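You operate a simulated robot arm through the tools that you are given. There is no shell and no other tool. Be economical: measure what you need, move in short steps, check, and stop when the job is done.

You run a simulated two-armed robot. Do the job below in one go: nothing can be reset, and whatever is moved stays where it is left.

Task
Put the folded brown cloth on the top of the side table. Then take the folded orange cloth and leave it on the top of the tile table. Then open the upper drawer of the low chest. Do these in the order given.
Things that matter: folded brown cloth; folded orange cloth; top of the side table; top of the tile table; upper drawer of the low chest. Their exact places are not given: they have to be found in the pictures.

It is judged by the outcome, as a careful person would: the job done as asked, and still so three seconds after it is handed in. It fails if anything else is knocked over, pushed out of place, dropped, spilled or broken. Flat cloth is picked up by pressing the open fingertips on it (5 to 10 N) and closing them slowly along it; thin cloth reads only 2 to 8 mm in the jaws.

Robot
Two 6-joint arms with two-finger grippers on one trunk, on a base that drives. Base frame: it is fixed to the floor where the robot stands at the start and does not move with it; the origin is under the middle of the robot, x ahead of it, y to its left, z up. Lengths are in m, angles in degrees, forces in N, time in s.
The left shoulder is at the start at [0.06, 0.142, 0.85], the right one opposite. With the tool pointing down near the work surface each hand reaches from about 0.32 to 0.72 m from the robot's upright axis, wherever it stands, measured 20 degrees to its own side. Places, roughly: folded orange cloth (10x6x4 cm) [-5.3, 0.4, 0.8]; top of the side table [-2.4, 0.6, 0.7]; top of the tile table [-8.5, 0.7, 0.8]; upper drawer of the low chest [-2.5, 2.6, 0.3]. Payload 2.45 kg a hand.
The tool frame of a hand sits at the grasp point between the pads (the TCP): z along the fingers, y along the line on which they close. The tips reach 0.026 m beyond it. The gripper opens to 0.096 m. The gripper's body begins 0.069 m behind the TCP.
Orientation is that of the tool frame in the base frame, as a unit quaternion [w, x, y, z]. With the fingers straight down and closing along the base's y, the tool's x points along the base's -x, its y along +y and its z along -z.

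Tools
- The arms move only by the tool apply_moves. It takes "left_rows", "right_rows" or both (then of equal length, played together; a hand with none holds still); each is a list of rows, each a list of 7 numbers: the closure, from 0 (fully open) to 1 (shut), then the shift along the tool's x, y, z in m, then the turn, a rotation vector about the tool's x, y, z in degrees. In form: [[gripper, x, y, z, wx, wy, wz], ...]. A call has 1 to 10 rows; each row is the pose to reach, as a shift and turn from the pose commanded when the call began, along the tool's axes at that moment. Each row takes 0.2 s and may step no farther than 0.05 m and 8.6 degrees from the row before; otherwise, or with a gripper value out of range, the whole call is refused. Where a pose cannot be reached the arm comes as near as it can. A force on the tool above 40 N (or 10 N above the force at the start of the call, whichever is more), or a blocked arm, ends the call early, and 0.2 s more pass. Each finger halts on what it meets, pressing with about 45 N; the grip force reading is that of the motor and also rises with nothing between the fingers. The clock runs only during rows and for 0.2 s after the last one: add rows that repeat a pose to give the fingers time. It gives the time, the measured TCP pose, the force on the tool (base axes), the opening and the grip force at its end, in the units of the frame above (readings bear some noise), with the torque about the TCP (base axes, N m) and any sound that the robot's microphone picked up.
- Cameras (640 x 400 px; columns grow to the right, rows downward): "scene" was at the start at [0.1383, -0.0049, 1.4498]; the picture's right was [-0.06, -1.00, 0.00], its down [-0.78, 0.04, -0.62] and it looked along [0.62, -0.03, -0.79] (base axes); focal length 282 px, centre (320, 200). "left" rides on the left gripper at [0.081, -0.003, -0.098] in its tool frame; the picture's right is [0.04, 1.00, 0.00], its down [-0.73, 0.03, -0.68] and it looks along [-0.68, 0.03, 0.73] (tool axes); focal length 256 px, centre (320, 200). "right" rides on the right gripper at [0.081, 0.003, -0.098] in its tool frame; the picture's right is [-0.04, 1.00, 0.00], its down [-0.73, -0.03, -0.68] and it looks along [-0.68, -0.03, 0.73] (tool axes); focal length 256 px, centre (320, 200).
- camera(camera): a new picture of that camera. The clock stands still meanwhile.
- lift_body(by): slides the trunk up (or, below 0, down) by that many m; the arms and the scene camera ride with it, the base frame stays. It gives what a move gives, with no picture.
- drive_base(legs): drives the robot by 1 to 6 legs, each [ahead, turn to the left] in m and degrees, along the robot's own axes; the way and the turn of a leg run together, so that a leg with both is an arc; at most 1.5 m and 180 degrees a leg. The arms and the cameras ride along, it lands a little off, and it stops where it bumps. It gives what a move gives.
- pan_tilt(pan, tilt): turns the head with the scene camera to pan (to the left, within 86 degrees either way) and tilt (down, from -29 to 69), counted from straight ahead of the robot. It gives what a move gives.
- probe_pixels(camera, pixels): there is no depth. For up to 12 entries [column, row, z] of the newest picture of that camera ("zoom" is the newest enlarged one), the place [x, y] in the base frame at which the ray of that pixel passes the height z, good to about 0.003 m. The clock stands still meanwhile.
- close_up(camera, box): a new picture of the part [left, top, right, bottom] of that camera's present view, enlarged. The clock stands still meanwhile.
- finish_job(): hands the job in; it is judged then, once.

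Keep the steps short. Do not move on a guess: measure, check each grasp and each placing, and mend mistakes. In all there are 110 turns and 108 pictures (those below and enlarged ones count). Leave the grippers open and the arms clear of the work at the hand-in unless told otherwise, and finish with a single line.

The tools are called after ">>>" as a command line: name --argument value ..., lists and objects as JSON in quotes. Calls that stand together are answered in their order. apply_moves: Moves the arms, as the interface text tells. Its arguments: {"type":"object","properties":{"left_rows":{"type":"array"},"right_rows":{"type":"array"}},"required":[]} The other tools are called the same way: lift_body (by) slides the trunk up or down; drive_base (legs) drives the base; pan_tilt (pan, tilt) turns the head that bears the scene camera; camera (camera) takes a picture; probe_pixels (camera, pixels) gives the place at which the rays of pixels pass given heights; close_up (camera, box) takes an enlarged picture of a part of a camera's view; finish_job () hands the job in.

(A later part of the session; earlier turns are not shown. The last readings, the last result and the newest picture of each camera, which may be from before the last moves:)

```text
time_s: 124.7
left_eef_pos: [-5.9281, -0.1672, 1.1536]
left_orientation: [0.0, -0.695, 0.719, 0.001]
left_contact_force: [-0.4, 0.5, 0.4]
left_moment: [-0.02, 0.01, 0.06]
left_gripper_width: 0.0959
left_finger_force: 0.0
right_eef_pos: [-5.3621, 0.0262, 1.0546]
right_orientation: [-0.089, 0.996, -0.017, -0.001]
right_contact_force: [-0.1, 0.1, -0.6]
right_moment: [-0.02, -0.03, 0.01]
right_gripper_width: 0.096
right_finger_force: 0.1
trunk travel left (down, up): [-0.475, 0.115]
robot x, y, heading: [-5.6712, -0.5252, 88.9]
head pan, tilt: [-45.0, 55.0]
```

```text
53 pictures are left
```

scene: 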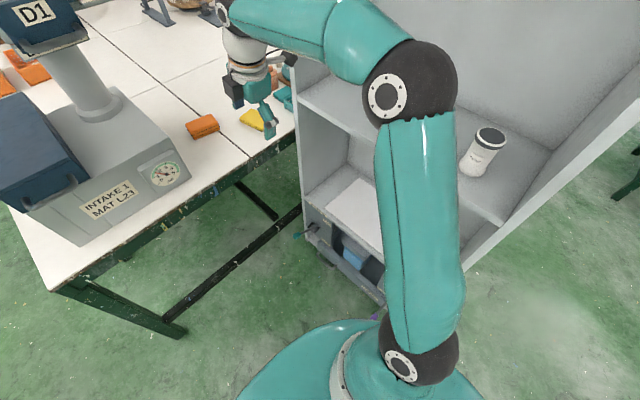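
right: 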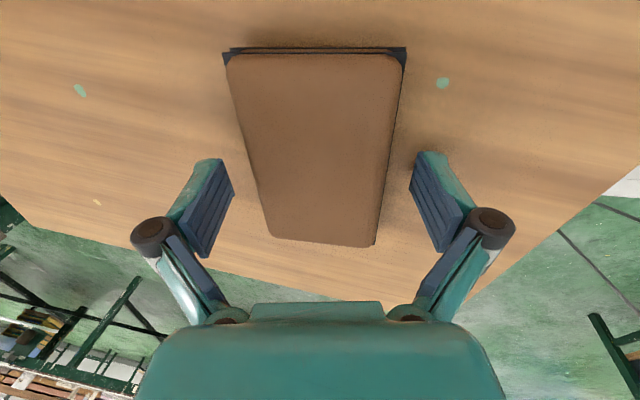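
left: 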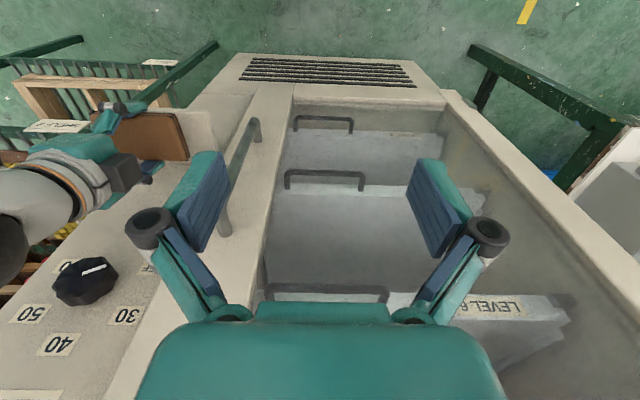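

Elbow clears the cabinet. Forward another 0.34 m.

>>> drive_base --legs '[[0.34, 0]]'

>>> camera --camera "scene"

>>> camera --camera "right"

```text
time_s: 126.9
left_eef_pos: [-5.9199, 0.174, 1.154]
left_orientation: [0.0, -0.695, 0.719, 0.0]
left_contact_force: [-0.4, 0.8, -0.3]
left_moment: [-0.04, 0.03, -0.01]
left_gripper_width: 0.0958
left_finger_force: 0.1
right_eef_pos: [-5.3535, 0.367, 1.0541]
right_orientation: [-0.089, 0.996, -0.017, -0.001]
right_contact_force: [-0.7, 0.6, -0.3]
right_moment: [0.0, 0.0, -0.02]
right_gripper_width: 0.096
right_finger_force: 0.1
trunk travel left (down, up): [-0.475, 0.115]
robot x, y, heading: [-5.661, -0.185, 88.7]
head pan, tilt: [-45.0, 55.0]
```

```text
52 pictures are left
```

scene: 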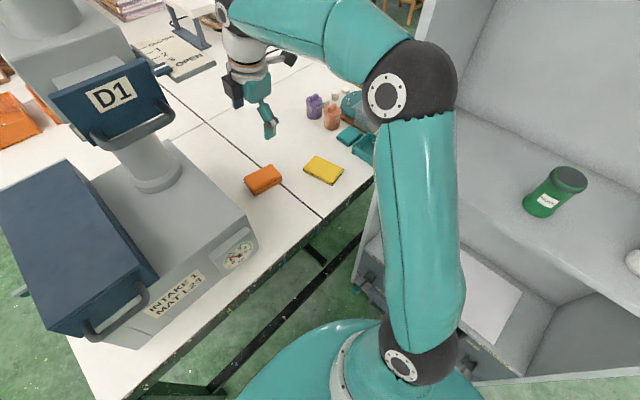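

```text
51 pictures are left
```

right: 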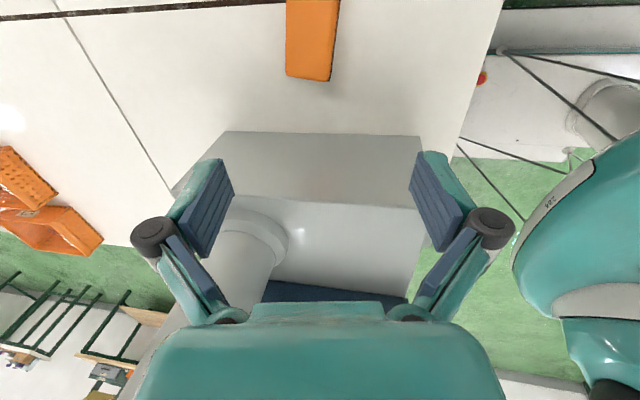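

I probe the cloth's corners from both views for an accurate place.

>>> probe_pixels --camera "scene" --pixels '[[245, 178, 0.81], [272, 165, 0.81], [281, 177, 0.81], [254, 190, 0.81], [245, 178, 0.83], [272, 165, 0.83], [281, 177, 0.83], [254, 190, 0.83]]'

>>> probe_pixels --camera "right" --pixels '[[286, 77, 0.81], [329, 81, 0.81], [286, 77, 0.83], [329, 81, 0.83], [287, 5, 0.81], [340, 5, 0.81], [170, 195, 0.8], [418, 207, 0.9]]'

>>> close_up --camera "scene" --box '[200, 130, 360, 230]'

```text
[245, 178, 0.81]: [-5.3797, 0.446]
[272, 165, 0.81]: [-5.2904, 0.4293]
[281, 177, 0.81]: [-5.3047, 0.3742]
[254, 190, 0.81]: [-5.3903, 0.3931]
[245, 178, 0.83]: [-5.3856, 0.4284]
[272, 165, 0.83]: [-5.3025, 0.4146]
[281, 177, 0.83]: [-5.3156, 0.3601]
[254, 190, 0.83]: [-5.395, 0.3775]
```

```text
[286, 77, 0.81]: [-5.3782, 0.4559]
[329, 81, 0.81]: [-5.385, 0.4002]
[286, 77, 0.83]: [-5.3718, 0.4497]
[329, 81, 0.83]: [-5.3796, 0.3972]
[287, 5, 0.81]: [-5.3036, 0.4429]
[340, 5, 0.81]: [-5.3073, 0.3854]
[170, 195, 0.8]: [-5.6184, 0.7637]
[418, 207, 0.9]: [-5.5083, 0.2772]
```

```text
4.00 times, centred on (280, 180) of scene
```

zoom: 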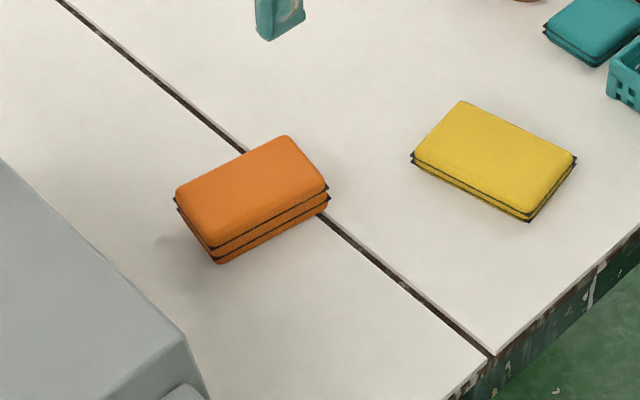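

Both views agree: top z≈0.80, centre (−5.338, 0.418), short axis at 78°. I straighten the tilt, move over it and lower to z≈0.95.

>>> apply_moves --right_rows '[[0, 0.005, -0.012, 0.036, -4, 0, 0], [0, 0.01, -0.023, 0.072, -8, 0, 0], [0, 0.0143, -0.0338, 0.107, -10, 0, 0], [0, 0.0143, -0.0338, 0.107, -10, 0, 0]]'

>>> apply_moves --right_rows '[[0, 0, 0, 0.0, 0, 0, 5], [0, 0, 0, 0.0, 0, 0, 11], [0, 0, 0, 0.0, 0, 0, 11]]'

>>> camera --camera "right"

>>> camera --camera "scene"

```text
time_s: 127.9
left_eef_pos: [-5.9205, 0.1722, 1.1535]
left_orientation: [0.001, -0.695, 0.719, 0.0]
left_contact_force: [0.3, 0.2, -0.2]
left_moment: [0.02, -0.01, -0.01]
left_gripper_width: 0.0959
left_finger_force: 0.1
right_eef_pos: [-5.337, 0.4173, 0.9562]
right_orientation: [-0.002, 1.0, -0.017, -0.002]
right_contact_force: [-0.3, 0.0, 0.2]
right_moment: [0.03, 0.02, -0.01]
right_gripper_width: 0.0958
right_finger_force: 0.0
trunk travel left (down, up): [-0.475, 0.115]
robot x, y, heading: [-5.6616, -0.1857, 88.7]
head pan, tilt: [-45.0, 55.0]
```

```text
time_s: 128.7
left_eef_pos: [-5.9203, 0.1728, 1.1544]
left_orientation: [0.001, -0.695, 0.719, 0.0]
left_contact_force: [0.5, 0.2, -0.2]
left_moment: [0.01, 0.0, 0.01]
left_gripper_width: 0.0959
left_finger_force: 0.1
right_eef_pos: [-5.3391, 0.4167, 0.9564]
right_orientation: [-0.003, 0.994, -0.113, -0.002]
right_contact_force: [0.2, -0.5, -0.6]
right_moment: [0.02, 0.02, -0.02]
right_gripper_width: 0.0959
right_finger_force: 0.1
trunk travel left (down, up): [-0.475, 0.115]
robot x, y, heading: [-5.6601, -0.1831, 88.7]
head pan, tilt: [-45.0, 55.0]
```

```text
49 pictures are left
```

right: 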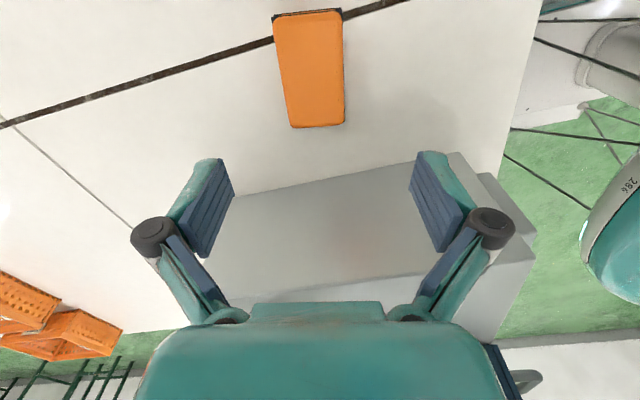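

```text
48 pictures are left
```

scene: 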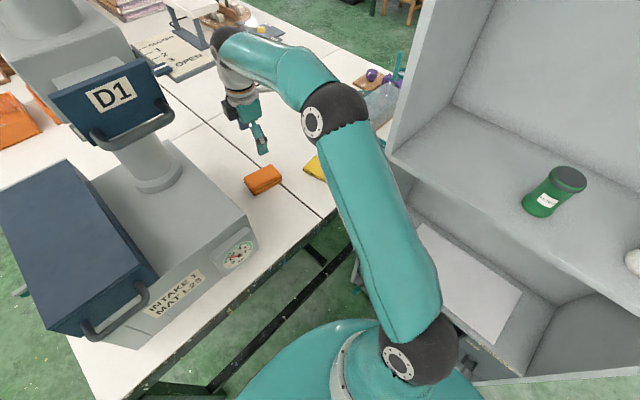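

Aligned with the cloth. I verify its centre with the hand camera before descending.

>>> probe_pixels --camera "right" --pixels '[[274, 17, 0.8], [342, 13, 0.8], [344, 123, 0.8], [291, 127, 0.8], [274, 17, 0.78], [342, 13, 0.78], [344, 123, 0.78], [291, 127, 0.78]]'

```text
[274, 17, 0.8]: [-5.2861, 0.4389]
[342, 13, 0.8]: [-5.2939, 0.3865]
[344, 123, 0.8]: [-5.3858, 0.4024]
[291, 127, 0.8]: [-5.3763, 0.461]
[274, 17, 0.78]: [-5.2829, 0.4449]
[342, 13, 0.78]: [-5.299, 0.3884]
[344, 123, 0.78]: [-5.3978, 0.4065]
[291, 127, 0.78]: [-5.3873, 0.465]
```

Centre (−5.336, 0.421). I descend to TCP z≈0.80 with fingers open on both sides.

>>> apply_moves --right_rows '[[0, 0, -0.004, 0.04, 0, 0, 0], [0, 0, -0.004, 0.08, 0, 0, 0], [0, 0, -0.004, 0.115, 0, 0, 0], [0, 0, -0.004, 0.14, 0, 0, 0], [0, 0, -0.004, 0.157, 0, 0, 0]]'

>>> camera --camera "right"

```text
time_s: 129.9
left_eef_pos: [-5.9195, 0.1743, 1.1554]
left_orientation: [0.0, -0.694, 0.72, 0.001]
left_contact_force: [0.8, -0.5, -0.9]
left_moment: [-0.05, 0.02, 0.04]
left_gripper_width: 0.0959
left_finger_force: 0.1
right_eef_pos: [-5.3387, 0.4224, 0.798]
right_orientation: [-0.001, 0.994, -0.112, -0.003]
right_contact_force: [-0.4, 0.4, 0.6]
right_moment: [0.0, -0.02, 0.01]
right_gripper_width: 0.0961
right_finger_force: 0.1
trunk travel left (down, up): [-0.475, 0.115]
robot x, y, heading: [-5.6614, -0.1807, 88.9]
head pan, tilt: [-45.0, 55.0]
```

```text
47 pictures are left
```

right: 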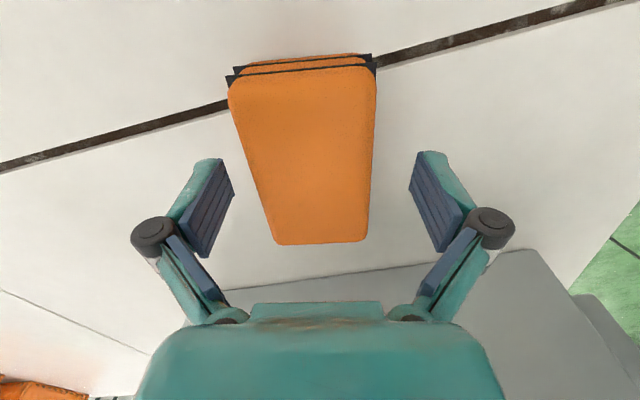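

Fingers straddle the cloth. I go down up to 8 mm more, then close slowly.

>>> apply_moves --right_rows '[[0, 0, 0, 0.004, 0, 0, 0], [0, 0, 0, 0.008, 0, 0, 0], [0.15, 0, 0, 0.008, 0, 0, 0], [0.25, 0, 0, 0.008, 0, 0, 0], [0.35, 0, 0, 0.008, 0, 0, 0], [0.45, 0, 0, 0.008, 0, 0, 0], [0.55, 0, 0, 0.008, 0, 0, 0], [0.6, 0, 0, 0.008, 0, 0, 0]]'

>>> camera --camera "right"

```text
time_s: 131.7
left_eef_pos: [-5.9213, 0.1724, 1.1557]
left_orientation: [0.0, -0.695, 0.719, 0.0]
left_contact_force: [-0.1, 0.8, -0.3]
left_moment: [0.0, -0.02, 0.0]
left_gripper_width: 0.0957
left_finger_force: 0.1
right_eef_pos: [-5.3382, 0.4214, 0.792]
right_orientation: [-0.002, 0.994, -0.113, -0.001]
right_contact_force: [0.2, 0.4, 3.2]
right_moment: [-0.07, 0.04, 0.1]
right_gripper_width: 0.0591
right_finger_force: 44.7
trunk travel left (down, up): [-0.475, 0.115]
robot x, y, heading: [-5.6624, -0.1829, 88.7]
head pan, tilt: [-45.0, 55.0]
```

```text
46 pictures are left
```

right: 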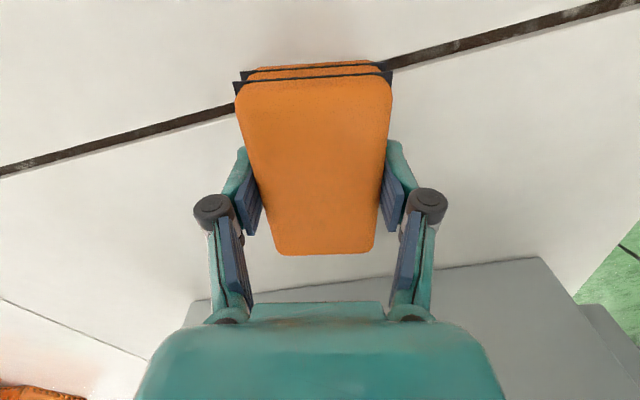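

Gripped at 59 mm. Lift straight up 26 cm and check.

>>> apply_moves --right_rows '[[0.7, 0, 0, -0.01, 0, 0, 0], [0.7, 0, 0, -0.05, 0, 0, 0], [0.7, 0, 0, -0.095, 0, 0, 0], [0.7, 0, 0, -0.14, 0, 0, 0], [0.7, 0, 0, -0.185, 0, 0, 0], [0.7, 0, 0, -0.23, 0, 0, 0], [0.7, 0, 0, -0.26, 0, 0, 0]]'

>>> camera --camera "right"

>>> camera --camera "scene"

```text
time_s: 133.3
left_eef_pos: [-5.9205, 0.1738, 1.1542]
left_orientation: [0.001, -0.695, 0.719, 0.0]
left_contact_force: [0.1, -0.4, 0.0]
left_moment: [0.01, 0.01, -0.05]
left_gripper_width: 0.0958
left_finger_force: 0.1
right_eef_pos: [-5.3383, 0.4196, 1.0488]
right_orientation: [-0.001, 0.994, -0.111, -0.003]
right_contact_force: [-1.1, -0.1, -0.5]
right_moment: [0.02, -0.01, 0.0]
right_gripper_width: 0.0588
right_finger_force: 45.5
right hand out of reach, approached as far as the arm can: row 7
trunk travel left (down, up): [-0.475, 0.115]
robot x, y, heading: [-5.664, -0.1848, 88.6]
head pan, tilt: [-45.0, 55.0]
```

```text
45 pictures are left
```

right: 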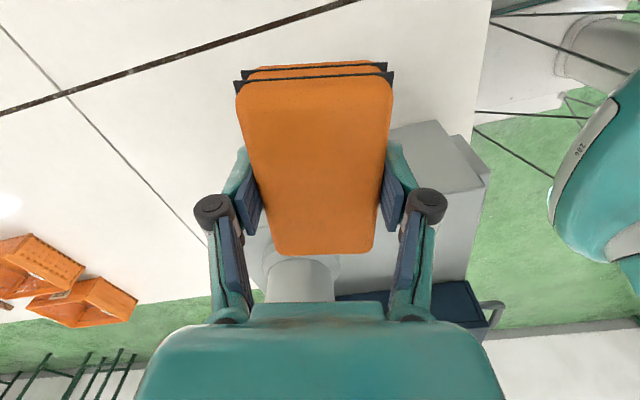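

```text
44 pictures are left
```

scene: 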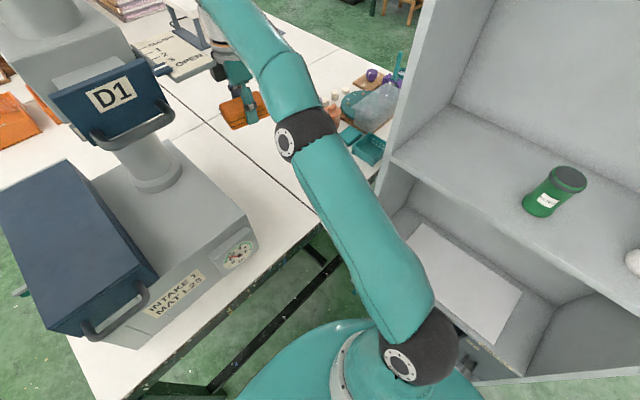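

Cloth held. I back straight out 0.9 m.

>>> drive_base --legs '[[-0.9, 0]]'

>>> drive_base --legs '[[0, 52]]'

>>> pan_tilt --pan 0 --tilt 20

>>> camera --camera "scene"

```text
time_s: 138.1
left_eef_pos: [-5.9406, -0.7174, 1.1544]
left_orientation: [0.0, -0.694, 0.72, 0.001]
left_contact_force: [-0.2, -0.3, 0.1]
left_moment: [0.01, 0.04, -0.01]
left_gripper_width: 0.0961
left_finger_force: 0.1
right_eef_pos: [-5.3591, -0.471, 1.0481]
right_orientation: [-0.002, 0.994, -0.113, -0.003]
right_contact_force: [0.7, 0.1, -0.7]
right_moment: [0.0, 0.01, 0.02]
right_gripper_width: 0.0587
right_finger_force: 44.8
trunk travel left (down, up): [-0.475, 0.115]
robot x, y, heading: [-5.6821, -1.0749, 88.6]
head pan, tilt: [-45.0, 55.0]
```

```text
time_s: 140.4
left_eef_pos: [-6.1038, -0.9525, 1.1551]
left_orientation: [0.0, 0.892, -0.452, -0.001]
left_contact_force: [-0.8, -0.4, -0.3]
left_moment: [0.03, -0.01, -0.02]
left_gripper_width: 0.0963
left_finger_force: 0.0
right_eef_pos: [-5.7973, -0.3997, 1.0508]
right_orientation: [-0.002, 0.976, 0.219, -0.002]
right_contact_force: [0.8, 0.4, -0.5]
right_moment: [0.02, -0.01, -0.05]
right_gripper_width: 0.0586
right_finger_force: 44.7
trunk travel left (down, up): [-0.475, 0.115]
robot x, y, heading: [-5.6581, -1.0569, 127.3]
head pan, tilt: [-45.0, 55.0]
stopped in leg 1: the robot was blocked; the commanded pose is now the measured one
```

```text
time_s: 141.5
left_eef_pos: [-6.1032, -0.9545, 1.1561]
left_orientation: [0.0, 0.892, -0.453, -0.001]
left_contact_force: [-0.5, -0.2, 0.6]
left_moment: [-0.04, 0.0, 0.01]
left_gripper_width: 0.0961
left_finger_force: 0.1
right_eef_pos: [-5.7974, -0.3993, 1.0506]
right_orientation: [-0.004, 0.976, 0.219, -0.003]
right_contact_force: [0.3, 0.5, -0.6]
right_moment: [-0.02, -0.02, 0.02]
right_gripper_width: 0.0589
right_finger_force: 44.7
trunk travel left (down, up): [-0.475, 0.115]
robot x, y, heading: [-5.657, -1.0598, 127.6]
head pan, tilt: [0.0, 20.0]
```

```text
43 pictures are left
```

scene: 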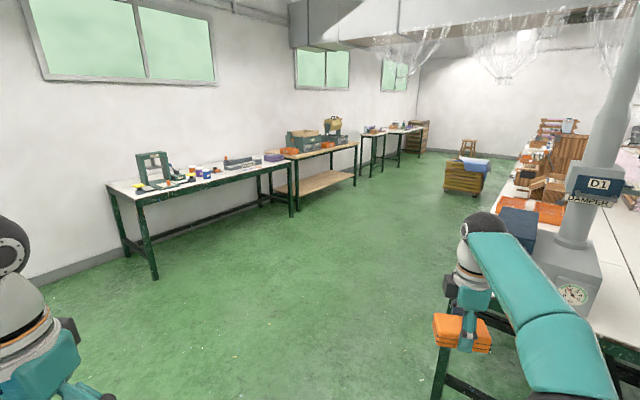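

I probe the wall table to see whether it is the one near (−8.5, 0.7) and enlarge it.

>>> probe_pixels --camera "scene" --pixels '[[137, 203, 0.8], [107, 186, 0.8], [290, 164, 0.8], [250, 172, 0.8], [262, 155, 0.8], [155, 279, 0], [358, 146, 0.8], [293, 215, 0]]'

>>> close_up --camera "scene" --box '[95, 100, 375, 275]'

```text
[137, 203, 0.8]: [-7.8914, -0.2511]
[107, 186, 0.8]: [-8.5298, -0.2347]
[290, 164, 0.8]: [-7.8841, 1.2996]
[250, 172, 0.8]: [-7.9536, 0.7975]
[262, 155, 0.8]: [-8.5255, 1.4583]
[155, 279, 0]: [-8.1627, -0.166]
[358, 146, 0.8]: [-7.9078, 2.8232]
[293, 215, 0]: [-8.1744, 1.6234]
```

```text
2.29 times, centred on (235, 188) of scene
```

zoom: 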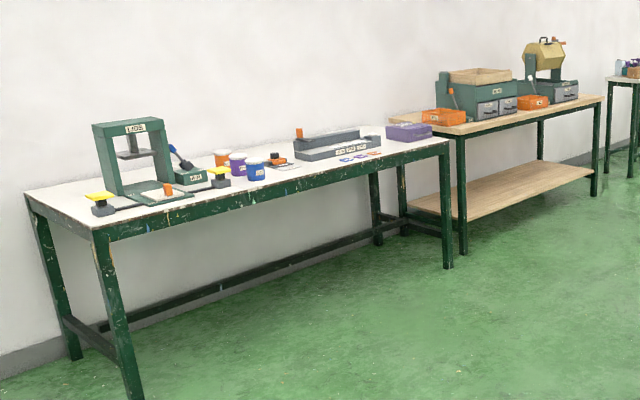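

This is the tile table: top ≈0.72 high, x −8.13…−8.85, y −0.17…1.55. I turn 13.6° left and drive 2.4 m toward it, then turn to face it.

>>> drive_base --legs '[[0, 13.6]]'

>>> drive_base --legs '[[1.2, 0], [1.1, 0]]'

>>> drive_base --legs '[[0, 38]]'

>>> pan_tilt --pan 0 --tilt 40

>>> camera --camera "scene"

```text
time_s: 142.8
left_eef_pos: [-6.1163, -1.0607, 1.1559]
left_orientation: [0.0, 0.939, -0.344, -0.001]
left_contact_force: [-0.4, 0.3, -0.7]
left_moment: [0.01, -0.04, 0.0]
left_gripper_width: 0.096
left_finger_force: 0.0
right_eef_pos: [-5.9501, -0.4501, 1.0503]
right_orientation: [-0.003, 0.943, 0.332, -0.004]
right_contact_force: [0.2, -0.3, -0.6]
right_moment: [0.0, -0.02, 0.03]
right_gripper_width: 0.0589
right_finger_force: 45.4
trunk travel left (down, up): [-0.475, 0.115]
robot x, y, heading: [-5.6512, -1.0525, 141.2]
head pan, tilt: [0.0, 20.0]
```

```text
time_s: 154.4
left_eef_pos: [-7.9219, 0.4125, 1.1571]
left_orientation: [0.0, 0.937, -0.35, 0.0]
left_contact_force: [0.2, -0.8, -1.1]
left_moment: [0.0, -0.03, 0.01]
left_gripper_width: 0.0959
left_finger_force: 0.0
right_eef_pos: [-7.748, 1.0201, 1.0495]
right_orientation: [-0.003, 0.945, 0.327, -0.004]
right_contact_force: [0.6, 0.0, -0.1]
right_moment: [-0.01, -0.01, -0.02]
right_gripper_width: 0.0587
right_finger_force: 45.5
trunk travel left (down, up): [-0.475, 0.115]
robot x, y, heading: [-7.4605, 0.4159, 140.3]
head pan, tilt: [0.0, 20.0]
```

```text
time_s: 156.8
left_eef_pos: [-7.8208, 0.1253, 1.1555]
left_orientation: [0.001, 1.0, -0.024, 0.0]
left_contact_force: [0.2, 0.3, 0.0]
left_moment: [0.03, -0.01, 0.01]
left_gripper_width: 0.096
left_finger_force: 0.0
right_eef_pos: [-8.0595, 0.7109, 1.0509]
right_orientation: [-0.001, 0.786, 0.618, -0.004]
right_contact_force: [0.0, 0.1, -1.0]
right_moment: [-0.03, -0.01, 0.01]
right_gripper_width: 0.0586
right_finger_force: 44.8
trunk travel left (down, up): [-0.475, 0.115]
robot x, y, heading: [-7.4609, 0.4468, 178.5]
head pan, tilt: [0.0, 20.0]
```

```text
time_s: 157.7
left_eef_pos: [-7.821, 0.1259, 1.1575]
left_orientation: [0.0, 1.0, -0.025, 0.0]
left_contact_force: [0.7, 0.3, -0.3]
left_moment: [-0.01, 0.03, 0.04]
left_gripper_width: 0.0962
left_finger_force: 0.1
right_eef_pos: [-8.0599, 0.7116, 1.0518]
right_orientation: [-0.001, 0.786, 0.618, -0.004]
right_contact_force: [-0.1, 0.4, -0.7]
right_moment: [0.0, -0.01, -0.03]
right_gripper_width: 0.0587
right_finger_force: 44.6
trunk travel left (down, up): [-0.475, 0.115]
robot x, y, heading: [-7.4582, 0.4506, 178.2]
head pan, tilt: [0.0, 40.0]
```

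```text
41 pictures are left
```

scene: 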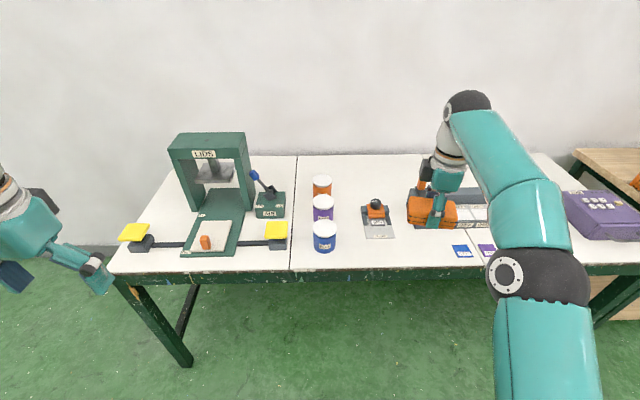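

Table and items are in clear view. I look for free space in front of the scraper, around (405,250), and probe the neighbours.

>>> probe_pixels --camera "scene" --pixels '[[400, 268, 0.74], [363, 238, 0.74], [395, 238, 0.74], [386, 206, 0.74], [452, 245, 0.74], [455, 258, 0.74], [337, 250, 0.74], [420, 225, 0.74], [300, 268, 0.74], [400, 157, 0.74], [402, 250, 0.74], [334, 238, 0.78]]'

>>> camera --camera "right"

```text
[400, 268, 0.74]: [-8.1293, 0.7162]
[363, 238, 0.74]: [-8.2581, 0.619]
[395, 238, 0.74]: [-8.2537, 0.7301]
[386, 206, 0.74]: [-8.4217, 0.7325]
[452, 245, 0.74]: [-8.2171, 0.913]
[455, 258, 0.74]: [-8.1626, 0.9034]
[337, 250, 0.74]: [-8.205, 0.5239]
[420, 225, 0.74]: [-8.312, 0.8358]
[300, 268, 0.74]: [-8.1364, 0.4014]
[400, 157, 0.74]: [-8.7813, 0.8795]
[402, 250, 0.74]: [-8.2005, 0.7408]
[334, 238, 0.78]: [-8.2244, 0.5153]
```

```text
40 pictures are left
```

right: 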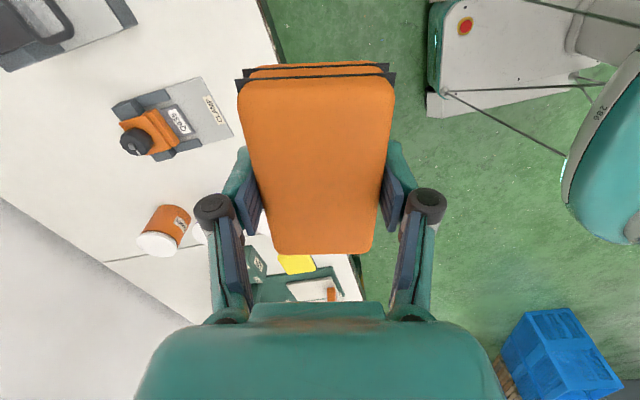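

Free patch: x −8.15…−8.30, y 0.75…0.89 (scraper ends y 0.73, blue tile begins 0.905). I drive 0.2 m closer and check bar positions in the hand camera.

>>> probe_pixels --camera "right" --pixels '[[137, 22, 0.74], [5, 70, 0.74], [234, 132, 0.74], [275, 30, 0.74], [202, 77, 0.74]]'

>>> drive_base --legs '[[0.21, 0]]'

>>> camera --camera "scene"

```text
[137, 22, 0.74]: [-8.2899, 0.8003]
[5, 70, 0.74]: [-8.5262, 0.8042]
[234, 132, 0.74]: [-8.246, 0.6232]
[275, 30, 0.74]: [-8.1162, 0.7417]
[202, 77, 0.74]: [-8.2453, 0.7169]
```

```text
time_s: 159.3
left_eef_pos: [-8.0323, 0.1313, 1.1567]
left_orientation: [0.0, 1.0, -0.023, 0.0]
left_contact_force: [0.5, -0.2, -0.3]
left_moment: [-0.01, -0.04, 0.01]
left_gripper_width: 0.096
left_finger_force: 0.0
right_eef_pos: [-8.2707, 0.7184, 1.0502]
right_orientation: [-0.001, 0.786, 0.618, -0.003]
right_contact_force: [-0.2, -0.5, -0.5]
right_moment: [0.0, -0.04, 0.02]
right_gripper_width: 0.0588
right_finger_force: 44.8
trunk travel left (down, up): [-0.475, 0.115]
robot x, y, heading: [-7.6654, 0.4481, 178.3]
head pan, tilt: [0.0, 40.0]
```

```text
39 pictures are left
```

scene: 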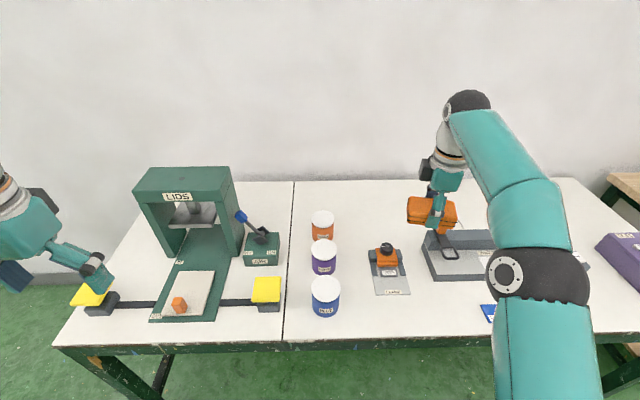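

The patch at about (440,308) is clear. I move over (−8.21, 0.805), square the hand with the table edge and lower to z≈0.90.

>>> apply_moves --right_rows '[[0.7, 0.0246, 0.0096, 0.0, 0, 0, -4], [0.7, 0.0492, 0.0193, 0.02, 0, 0, -8], [0.7, 0.0738, 0.0289, 0.05, 0, 0, -13.6], [0.7, 0.0984, 0.0385, 0.08, 0, 0, -13.6], [0.7, 0.0984, 0.0385, 0.12, 0, 0, -13.6], [0.7, 0.0984, 0.0385, 0.15, 0, 0, -13.6]]'

>>> camera --camera "right"

>>> camera --camera "scene"

```text
time_s: 160.7
left_eef_pos: [-8.0303, 0.1316, 1.1575]
left_orientation: [0.0, 1.0, -0.023, 0.0]
left_contact_force: [0.0, 0.3, 0.2]
left_moment: [0.0, -0.01, 0.0]
left_gripper_width: 0.0961
left_finger_force: 0.0
right_eef_pos: [-8.2094, 0.8026, 0.8996]
right_orientation: [-0.002, 0.707, 0.707, -0.004]
right_contact_force: [-1.5, -0.5, -0.1]
right_moment: [0.02, -0.02, -0.04]
right_gripper_width: 0.0586
right_finger_force: 45.2
trunk travel left (down, up): [-0.475, 0.115]
robot x, y, heading: [-7.6688, 0.4528, 178.2]
head pan, tilt: [0.0, 40.0]
```

```text
38 pictures are left
```

right: 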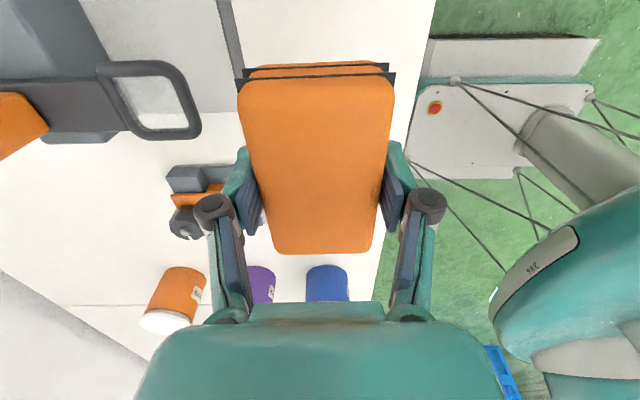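

```text
37 pictures are left
```

scene: 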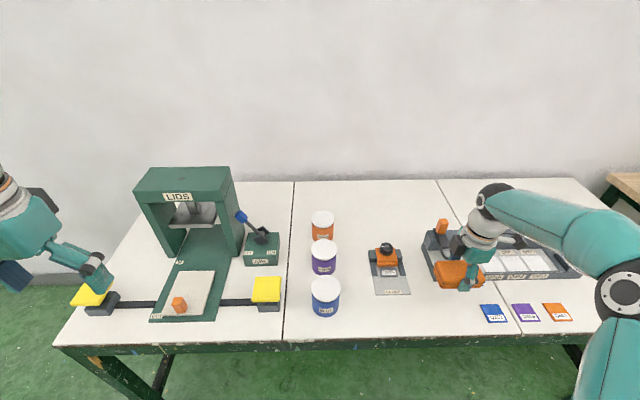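

The tray's handle (right view, (200,100)) is near the far finger's path; I probe it.

>>> probe_pixels --camera "right" --pixels '[[201, 120, 0.78], [201, 120, 0.82], [234, 110, 0.76], [219, 5, 0.74], [233, 5, 0.74], [225, 192, 0.74], [434, 5, 0.74]]'

>>> close_up --camera "scene" --box '[390, 200, 590, 340]'

```text
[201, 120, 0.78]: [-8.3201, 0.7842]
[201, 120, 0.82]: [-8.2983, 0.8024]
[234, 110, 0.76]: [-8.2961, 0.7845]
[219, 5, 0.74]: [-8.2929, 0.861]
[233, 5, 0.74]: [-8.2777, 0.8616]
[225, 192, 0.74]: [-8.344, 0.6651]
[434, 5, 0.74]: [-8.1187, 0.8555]
```

```text
2.86 times, centred on (490, 270) of scene
```

zoom: 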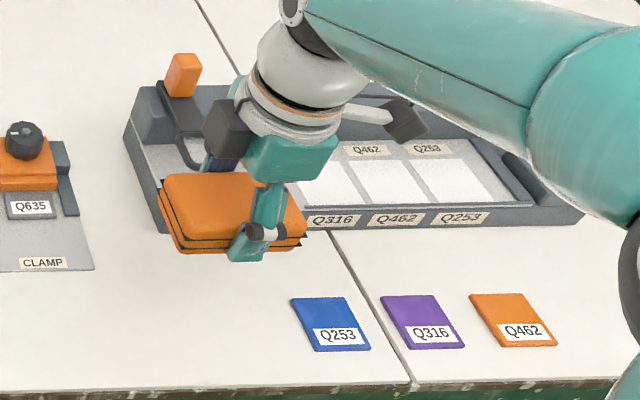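

Tray front is at x≈−8.28, edge at −8.12. I shift 1.2 cm toward the edge and lower gently till contact.

>>> apply_moves --right_rows '[[0.7, 0, 0.012, 0.03, 0, 0, 0], [0.7, 0, 0.012, 0.06, 0, 0, 0], [0.7, 0, 0.012, 0.085, 0, 0, 0], [0.7, 0, 0.012, 0.1, 0, 0, 0], [0.7, 0, 0.012, 0.108, 0, 0, 0], [0.7, 0, 0.012, 0.114, 0, 0, 0], [0.7, 0, 0.012, 0.12, 0, 0, 0]]'

>>> camera --camera "right"

```text
time_s: 162.3
left_eef_pos: [-8.0304, 0.1316, 1.1584]
left_orientation: [0.0, 1.0, -0.025, -0.002]
left_contact_force: [0.1, 0.5, 0.4]
left_moment: [-0.02, -0.02, 0.0]
left_gripper_width: 0.0961
left_finger_force: 0.1
right_eef_pos: [-8.2003, 0.8042, 0.7895]
right_orientation: [-0.006, 0.708, 0.706, -0.005]
right_contact_force: [7.3, -1.6, 19.5]
right_moment: [-0.29, -0.53, -0.02]
right_gripper_width: 0.059
right_finger_force: 45.0
trunk travel left (down, up): [-0.475, 0.115]
robot x, y, heading: [-7.6654, 0.4506, 178.2]
head pan, tilt: [0.0, 40.0]
stopped in row 7 (right hand): the force on the tool passed its limit at 46 N (the readings are from after the stop); the commanded pose is now the measured one
```

```text
35 pictures are left
```

right: 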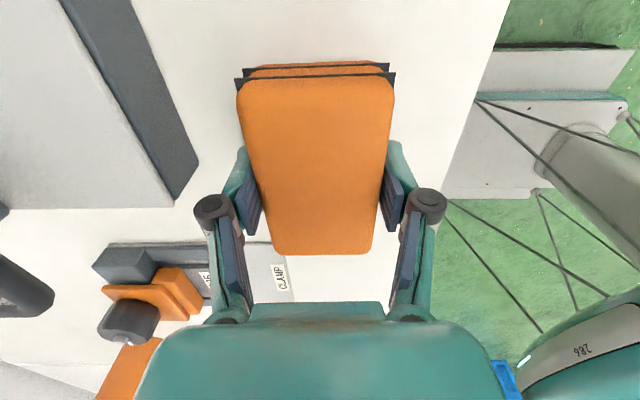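

Down on the table. I ease off a millimetre and open slowly to about 78 mm.

>>> apply_moves --right_rows '[[0.4, 0, 0, -0.001, 0, 0, 0], [0.3, 0, 0, -0.001, 0, 0, 0], [0.22, 0, 0, -0.001, 0, 0, 0], [0.18, 0, 0, -0.001, 0, 0, 0], [0.18, 0, 0, -0.001, 0, 0, 0]]'

>>> camera --camera "right"

```text
time_s: 163.6
left_eef_pos: [-8.03, 0.1307, 1.1574]
left_orientation: [0.001, 1.0, -0.024, 0.0]
left_contact_force: [-0.5, 0.0, -0.8]
left_moment: [0.01, -0.04, -0.02]
left_gripper_width: 0.0959
left_finger_force: 0.0
right_eef_pos: [-8.2004, 0.8054, 0.788]
right_orientation: [-0.005, 0.708, 0.706, -0.005]
right_contact_force: [-0.7, 0.2, 0.0]
right_moment: [0.04, 0.05, 0.01]
right_gripper_width: 0.0788
right_finger_force: 0.0
trunk travel left (down, up): [-0.475, 0.115]
robot x, y, heading: [-7.6673, 0.4543, 178.5]
head pan, tilt: [0.0, 40.0]
```

```text
34 pictures are left
```

right: 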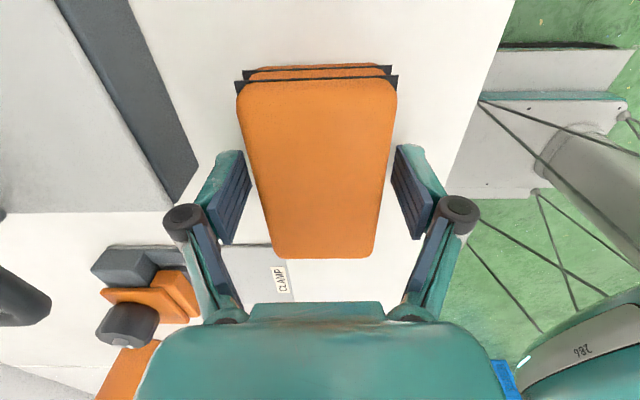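

Released. I lift straight up 25 cm and look.

>>> apply_moves --right_rows '[[0.18, 0, 0, -0.03, 0, 0, 0], [0.18, 0, 0, -0.075, 0, 0, 0], [0.1, 0, 0, -0.12, 0, 0, 0], [0, 0, 0, -0.165, 0, 0, 0], [0, 0, 0, -0.21, 0, 0, 0], [0, 0, 0, -0.25, 0, 0, 0], [0, 0, 0.04, -0.25, 0, 0, 0], [0, 0, 0.08, -0.25, 0, 0, 0], [0, -0.03, 0.12, -0.25, 0, 0, 0]]'

>>> camera --camera "scene"

```text
time_s: 165.6
left_eef_pos: [-8.0292, 0.1319, 1.1574]
left_orientation: [0.0, 1.0, -0.024, -0.001]
left_contact_force: [1.0, -0.9, 0.4]
left_moment: [0.01, 0.01, 0.0]
left_gripper_width: 0.096
left_finger_force: 0.0
right_eef_pos: [-8.0758, 0.7719, 1.0383]
right_orientation: [-0.006, 0.708, 0.706, -0.006]
right_contact_force: [0.2, -0.3, 0.7]
right_moment: [0.0, 0.04, 0.03]
right_gripper_width: 0.0959
right_finger_force: 0.0
trunk travel left (down, up): [-0.475, 0.115]
robot x, y, heading: [-7.6668, 0.4523, 178.2]
head pan, tilt: [0.0, 40.0]
```

```text
33 pictures are left
```

scene: 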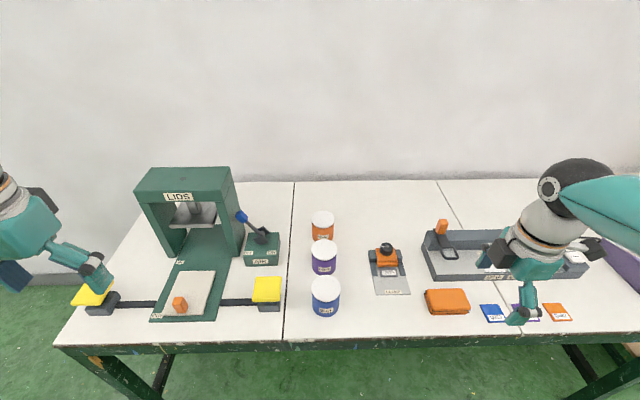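

Orange cloth rests on the tile table, clear of everything. Now the chest near (−2.5, 2.6). I tuck the right hand in, back up and turn toward the way I came.

>>> apply_moves --right_rows '[[0, -0.045, 0.01, 0, 0, 0, 0], [0, -0.09, 0.02, 0, 0, 0, 0], [0, -0.135, 0.03, 0, 0, 0, 0], [0, -0.18, 0.03, 0, 0, 0, 0]]'

>>> drive_base --legs '[[-0.45, 0]]'

>>> drive_base --legs '[[0, 68], [0, 68]]'

>>> pan_tilt --pan 0 --tilt 25

>>> camera --camera "scene"

```text
time_s: 166.6
left_eef_pos: [-8.0312, 0.1303, 1.1577]
left_orientation: [-0.001, 1.0, -0.024, 0.0]
left_contact_force: [-0.3, 0.7, -0.2]
left_moment: [0.0, 0.03, 0.01]
left_gripper_width: 0.0962
left_finger_force: 0.0
right_eef_pos: [-8.0485, 0.5935, 1.0347]
right_orientation: [-0.006, 0.708, 0.706, -0.004]
right_contact_force: [-0.5, -0.4, 0.1]
right_moment: [0.02, 0.0, 0.0]
right_gripper_width: 0.096
right_finger_force: 0.1
trunk travel left (down, up): [-0.475, 0.115]
robot x, y, heading: [-7.6679, 0.4483, 178.5]
head pan, tilt: [0.0, 40.0]
```

```text
time_s: 169.3
left_eef_pos: [-7.583, 0.1195, 1.1572]
left_orientation: [0.001, 1.0, -0.028, -0.001]
left_contact_force: [0.7, -0.2, -0.8]
left_moment: [0.0, 0.0, -0.01]
left_gripper_width: 0.0963
left_finger_force: 0.0
right_eef_pos: [-7.596, 0.5817, 1.0358]
right_orientation: [-0.006, 0.711, 0.703, -0.005]
right_contact_force: [-0.1, 0.1, 0.1]
right_moment: [-0.01, 0.03, 0.0]
right_gripper_width: 0.0961
right_finger_force: 0.1
trunk travel left (down, up): [-0.475, 0.115]
robot x, y, heading: [-7.2203, 0.4381, 178.2]
head pan, tilt: [0.0, 40.0]
```

```text
time_s: 173.8
left_eef_pos: [-7.0245, -0.0125, 1.1585]
left_orientation: [-0.001, 0.823, 0.568, -0.001]
left_contact_force: [0.4, -1.3, -0.3]
left_moment: [0.06, 0.04, 0.02]
left_gripper_width: 0.0958
left_finger_force: 0.0
right_eef_pos: [-7.4698, 0.1156, 1.0357]
right_orientation: [-0.001, 0.159, 0.987, -0.007]
right_contact_force: [0.4, -0.8, 0.5]
right_moment: [0.05, 0.03, -0.01]
right_gripper_width: 0.0963
right_finger_force: 0.2
trunk travel left (down, up): [-0.475, 0.115]
robot x, y, heading: [-7.2555, 0.4499, -109.6]
head pan, tilt: [0.0, 40.0]
stopped in leg 2: the robot was blocked; the commanded pose is now the measured one
```

```text
time_s: 174.5
left_eef_pos: [-7.0254, -0.0104, 1.158]
left_orientation: [0.001, 0.823, 0.568, -0.001]
left_contact_force: [-0.2, 0.1, 0.3]
left_moment: [-0.01, 0.0, -0.02]
left_gripper_width: 0.0961
left_finger_force: 0.1
right_eef_pos: [-7.4713, 0.1179, 1.037]
right_orientation: [-0.002, 0.159, 0.987, -0.008]
right_contact_force: [0.8, 0.2, 0.6]
right_moment: [0.0, 0.05, 0.0]
right_gripper_width: 0.0962
right_finger_force: 0.1
trunk travel left (down, up): [-0.475, 0.115]
robot x, y, heading: [-7.2554, 0.4476, -109.7]
head pan, tilt: [0.0, 25.0]
```

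```text
32 pictures are left
```

scene: 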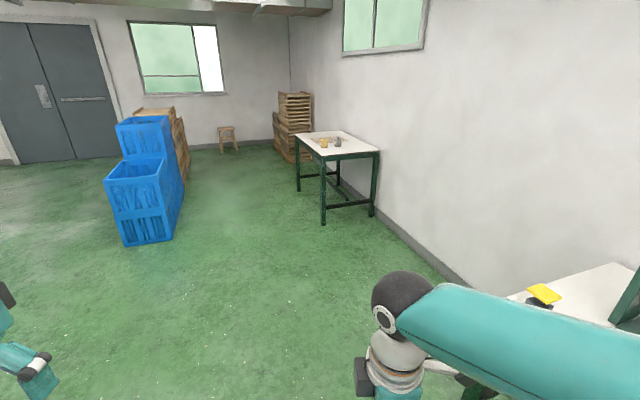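

Nothing near the robot; I continue the turn (65° left).

>>> drive_base --legs '[[0, 65]]'

>>> camera --camera "scene"

```text
time_s: 178.1
left_eef_pos: [-6.7426, 0.4598, 1.1594]
left_orientation: [0.001, 0.391, 0.92, -0.001]
left_contact_force: [-0.3, -0.5, 0.2]
left_moment: [-0.01, 0.03, 0.02]
left_gripper_width: 0.096
left_finger_force: 0.2
right_eef_pos: [-7.0472, 0.1107, 1.0374]
right_orientation: [0.003, -0.394, 0.919, -0.007]
right_contact_force: [-0.6, 0.4, 0.0]
right_moment: [0.0, 0.0, 0.04]
right_gripper_width: 0.096
right_finger_force: 0.0
trunk travel left (down, up): [-0.475, 0.115]
robot x, y, heading: [-7.2776, 0.4233, -45.2]
head pan, tilt: [0.0, 25.0]
```

```text
31 pictures are left
```

scene: 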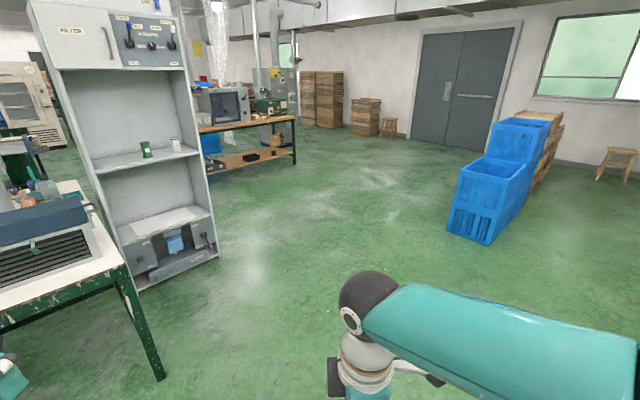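

The way ahead is open. Drive 2.3 m diagonal, then turn left 45°.

>>> drive_base --legs '[[1.2, 0], [1.1, 0]]'

>>> drive_base --legs '[[0, 45], [1.15, 0]]'

>>> drive_base --legs '[[0, 53]]'

>>> camera --camera "scene"

```text
time_s: 189.7
left_eef_pos: [-5.1316, -1.2035, 1.1603]
left_orientation: [0.001, 0.398, 0.918, -0.001]
left_contact_force: [0.4, 0.0, -0.3]
left_moment: [0.02, 0.03, -0.02]
left_gripper_width: 0.096
left_finger_force: 0.1
right_eef_pos: [-5.4416, -1.5448, 1.0358]
right_orientation: [0.003, -0.387, 0.922, -0.007]
right_contact_force: [-0.4, 0.3, 0.6]
right_moment: [0.02, 0.01, 0.01]
right_gripper_width: 0.096
right_finger_force: 0.1
trunk travel left (down, up): [-0.475, 0.115]
robot x, y, heading: [-5.6719, -1.225, -46.1]
head pan, tilt: [0.0, 25.0]
```

```text
time_s: 197.9
left_eef_pos: [-4.1651, -0.8557, 1.1602]
left_orientation: [0.001, 0.018, 1.0, 0.0]
left_contact_force: [-0.4, 0.4, 0.0]
left_moment: [0.0, 0.0, -0.02]
left_gripper_width: 0.0958
left_finger_force: 0.1
right_eef_pos: [-4.1433, -1.3194, 1.0371]
right_orientation: [-0.005, 0.71, -0.704, 0.005]
right_contact_force: [0.6, 0.3, -0.1]
right_moment: [0.0, 0.01, 0.0]
right_gripper_width: 0.0961
right_finger_force: 0.1
trunk travel left (down, up): [-0.475, 0.115]
robot x, y, heading: [-4.5285, -1.2547, -1.4]
head pan, tilt: [0.0, 25.0]
```

```text
time_s: 200.9
left_eef_pos: [-4.6246, -0.7245, 1.1614]
left_orientation: [0.002, -0.429, 0.904, 0.0]
left_contact_force: [0.8, -0.5, 0.8]
left_moment: [0.01, 0.02, 0.04]
left_gripper_width: 0.0961
left_finger_force: 0.1
right_eef_pos: [-4.2452, -0.9855, 1.0378]
right_orientation: [-0.008, 0.949, -0.315, 0.002]
right_contact_force: [0.3, -0.5, 0.8]
right_moment: [-0.02, 0.01, -0.01]
right_gripper_width: 0.0959
right_finger_force: 0.1
trunk travel left (down, up): [-0.475, 0.115]
robot x, y, heading: [-4.5049, -1.2698, 51.6]
head pan, tilt: [0.0, 25.0]
```

```text
30 pictures are left
```

scene: 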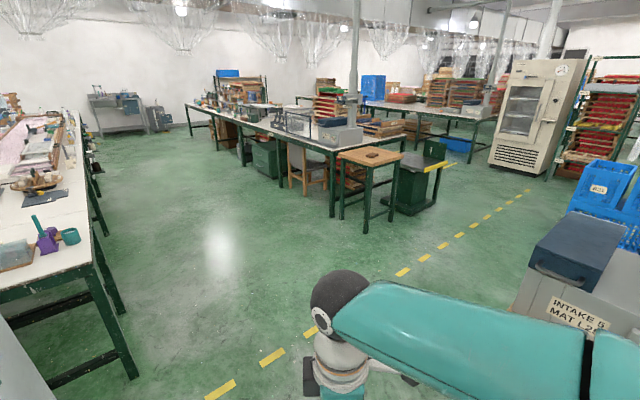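

Brown cloth is seen on the side table. I enlarge the bench's left side to find the low chest.

>>> close_up --camera "scene" --box '[180, 80, 420, 230]'

>>> probe_pixels --camera "scene" --pixels '[[278, 180, 0], [253, 165, 0], [290, 187, 0], [326, 190, 0], [332, 217, 0], [240, 160, 0], [105, 290, 0]]'

```text
2.67 times, centred on (300, 155) of scene
```

zoom: 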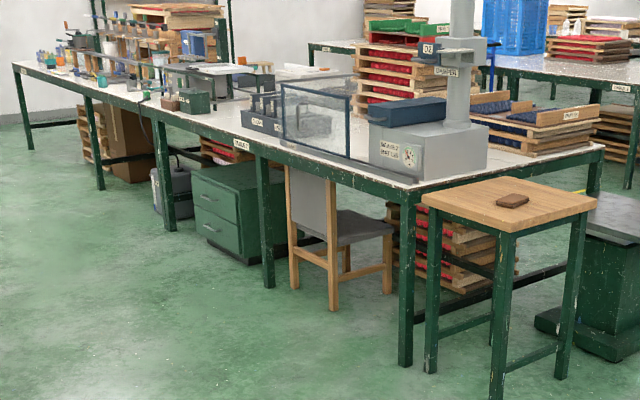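

```text
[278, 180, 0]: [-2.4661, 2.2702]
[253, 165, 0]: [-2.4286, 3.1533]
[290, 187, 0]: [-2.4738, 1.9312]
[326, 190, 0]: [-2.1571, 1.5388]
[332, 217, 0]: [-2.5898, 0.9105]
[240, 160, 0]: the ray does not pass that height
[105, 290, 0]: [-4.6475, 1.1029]
```

The green two-drawer chest stands under the bench, front at x≈−2.47, y≈2.3–2.8, facing the aisle. I drive up the aisle: 1.5 m ahead, turn to 90°, 2.5 m ahead.

>>> drive_base --legs '[[1.5, 0], [0, 38]]'

>>> drive_base --legs '[[1.3, 0], [1.25, 0]]'

>>> drive_base --legs '[[0, -60]]'

>>> pan_tilt --pan -20 --tilt 35

>>> camera --camera "scene"

```text
time_s: 210.5
left_eef_pos: [-3.9957, 0.2515, 1.1626]
left_orientation: [0.001, -0.696, 0.718, 0.001]
left_contact_force: [0.0, 0.0, 1.0]
left_moment: [0.01, -0.01, 0.0]
left_gripper_width: 0.0962
left_finger_force: 0.1
right_eef_pos: [-3.534, 0.2759, 1.0372]
right_orientation: [-0.008, 1.0, 0.007, -0.001]
right_contact_force: [-0.6, 0.4, -0.3]
right_moment: [-0.02, 0.01, 0.03]
right_gripper_width: 0.0959
right_finger_force: 0.1
trunk travel left (down, up): [-0.475, 0.115]
robot x, y, heading: [-3.5384, -0.1102, 88.8]
head pan, tilt: [0.0, 25.0]
```

```text
time_s: 223.1
left_eef_pos: [-3.9343, 2.8078, 1.1627]
left_orientation: [0.001, -0.695, 0.719, 0.002]
left_contact_force: [-0.1, 0.8, 0.5]
left_moment: [0.0, 0.0, -0.01]
left_gripper_width: 0.096
left_finger_force: 0.0
right_eef_pos: [-3.4723, 2.8312, 1.0384]
right_orientation: [-0.007, 1.0, 0.005, 0.0]
right_contact_force: [0.6, 1.1, -0.1]
right_moment: [-0.01, 0.02, 0.01]
right_gripper_width: 0.0961
right_finger_force: 0.1
trunk travel left (down, up): [-0.475, 0.115]
robot x, y, heading: [-3.4859, 2.445, 88.4]
head pan, tilt: [0.0, 25.0]
```

```text
time_s: 226.5
left_eef_pos: [-3.3921, 3.0186, 1.1619]
left_orientation: [0.002, -0.241, 0.97, 0.001]
left_contact_force: [0.5, -0.2, -0.5]
left_moment: [-0.03, 0.0, 0.01]
left_gripper_width: 0.0959
left_finger_force: 0.1
right_eef_pos: [-3.1404, 2.6301, 1.0384]
right_orientation: [-0.005, 0.868, -0.497, 0.003]
right_contact_force: [0.3, -0.2, 0.8]
right_moment: [0.04, -0.02, 0.02]
right_gripper_width: 0.0959
right_finger_force: 0.0
trunk travel left (down, up): [-0.475, 0.115]
robot x, y, heading: [-3.4964, 2.4784, 28.6]
head pan, tilt: [0.0, 25.0]
```

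```text
time_s: 227.3
left_eef_pos: [-3.3921, 3.0196, 1.1618]
left_orientation: [0.0, -0.241, 0.971, 0.001]
left_contact_force: [-0.2, -0.8, -0.2]
left_moment: [0.01, 0.01, 0.02]
left_gripper_width: 0.0962
left_finger_force: 0.0
right_eef_pos: [-3.1416, 2.6307, 1.0391]
right_orientation: [-0.006, 0.868, -0.497, 0.005]
right_contact_force: [0.2, 0.7, -0.3]
right_moment: [-0.01, 0.03, -0.01]
right_gripper_width: 0.0961
right_finger_force: 0.0
trunk travel left (down, up): [-0.475, 0.115]
robot x, y, heading: [-3.4988, 2.4768, 28.3]
head pan, tilt: [-20.0, 35.0]
```

```text
28 pictures are left
```

scene: 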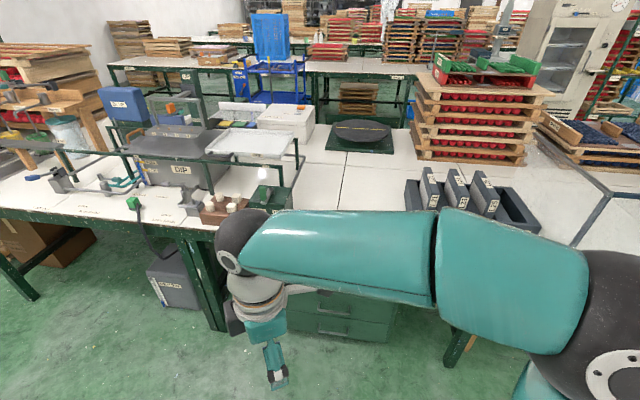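

The chest front is behind my arm. I turn the last 28° to face it, lower the trunk 0.4 m and look.

>>> drive_base --legs '[[0, -28]]'

>>> lift_body --by -0.4

>>> pan_tilt --pan 0 --tilt 25

>>> camera --camera "scene"

```text
time_s: 229.3
left_eef_pos: [-3.1478, 2.9038, 1.1634]
left_orientation: [0.003, 0.003, 1.0, 0.0]
left_contact_force: [0.0, 0.2, -0.7]
left_moment: [0.01, 0.01, -0.02]
left_gripper_width: 0.0961
left_finger_force: 0.1
right_eef_pos: [-3.1107, 2.4431, 1.0392]
right_orientation: [-0.005, 0.721, -0.693, 0.006]
right_contact_force: [0.9, -0.2, -0.5]
right_moment: [-0.02, 0.03, 0.01]
right_gripper_width: 0.0963
right_finger_force: 0.1
trunk travel left (down, up): [-0.475, 0.115]
robot x, y, heading: [-3.4968, 2.4931, 0.3]
head pan, tilt: [-20.0, 35.0]
```

```text
time_s: 233.1
left_eef_pos: [-3.1482, 2.904, 0.7626]
left_orientation: [0.001, 0.003, 1.0, 0.0]
left_contact_force: [0.3, 0.2, -0.4]
left_moment: [0.05, -0.03, 0.02]
left_gripper_width: 0.0958
left_finger_force: 0.1
right_eef_pos: [-3.1115, 2.4423, 0.6392]
right_orientation: [-0.006, 0.721, -0.693, 0.005]
right_contact_force: [-0.1, -0.3, 0.1]
right_moment: [-0.02, 0.01, -0.03]
right_gripper_width: 0.0961
right_finger_force: 0.0
trunk travel left (down, up): [-0.075, 0.515]
robot x, y, heading: [-3.4967, 2.4932, 0.4]
head pan, tilt: [-20.0, 35.0]
```

```text
time_s: 234.0
left_eef_pos: [-3.1473, 2.906, 0.7641]
left_orientation: [0.002, 0.003, 1.0, 0.0]
left_contact_force: [0.5, -0.3, 0.1]
left_moment: [0.0, 0.01, -0.01]
left_gripper_width: 0.096
left_finger_force: 0.1
right_eef_pos: [-3.111, 2.4422, 0.6397]
right_orientation: [-0.006, 0.72, -0.694, 0.005]
right_contact_force: [-0.1, 0.3, 0.1]
right_moment: [0.0, 0.03, 0.0]
right_gripper_width: 0.0957
right_finger_force: 0.0
trunk travel left (down, up): [-0.075, 0.515]
robot x, y, heading: [-3.4911, 2.4912, 0.6]
head pan, tilt: [0.0, 25.0]
```

```text
27 pictures are left
```

scene: 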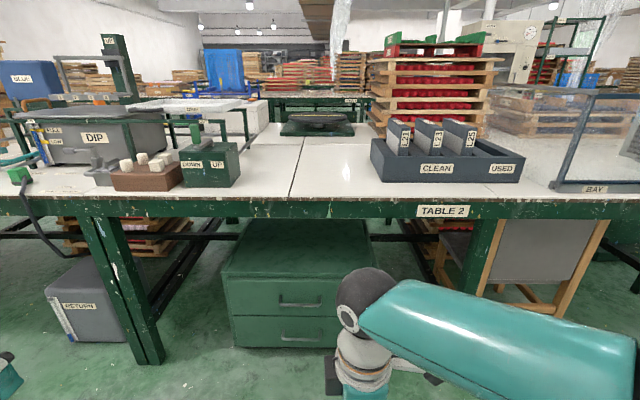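

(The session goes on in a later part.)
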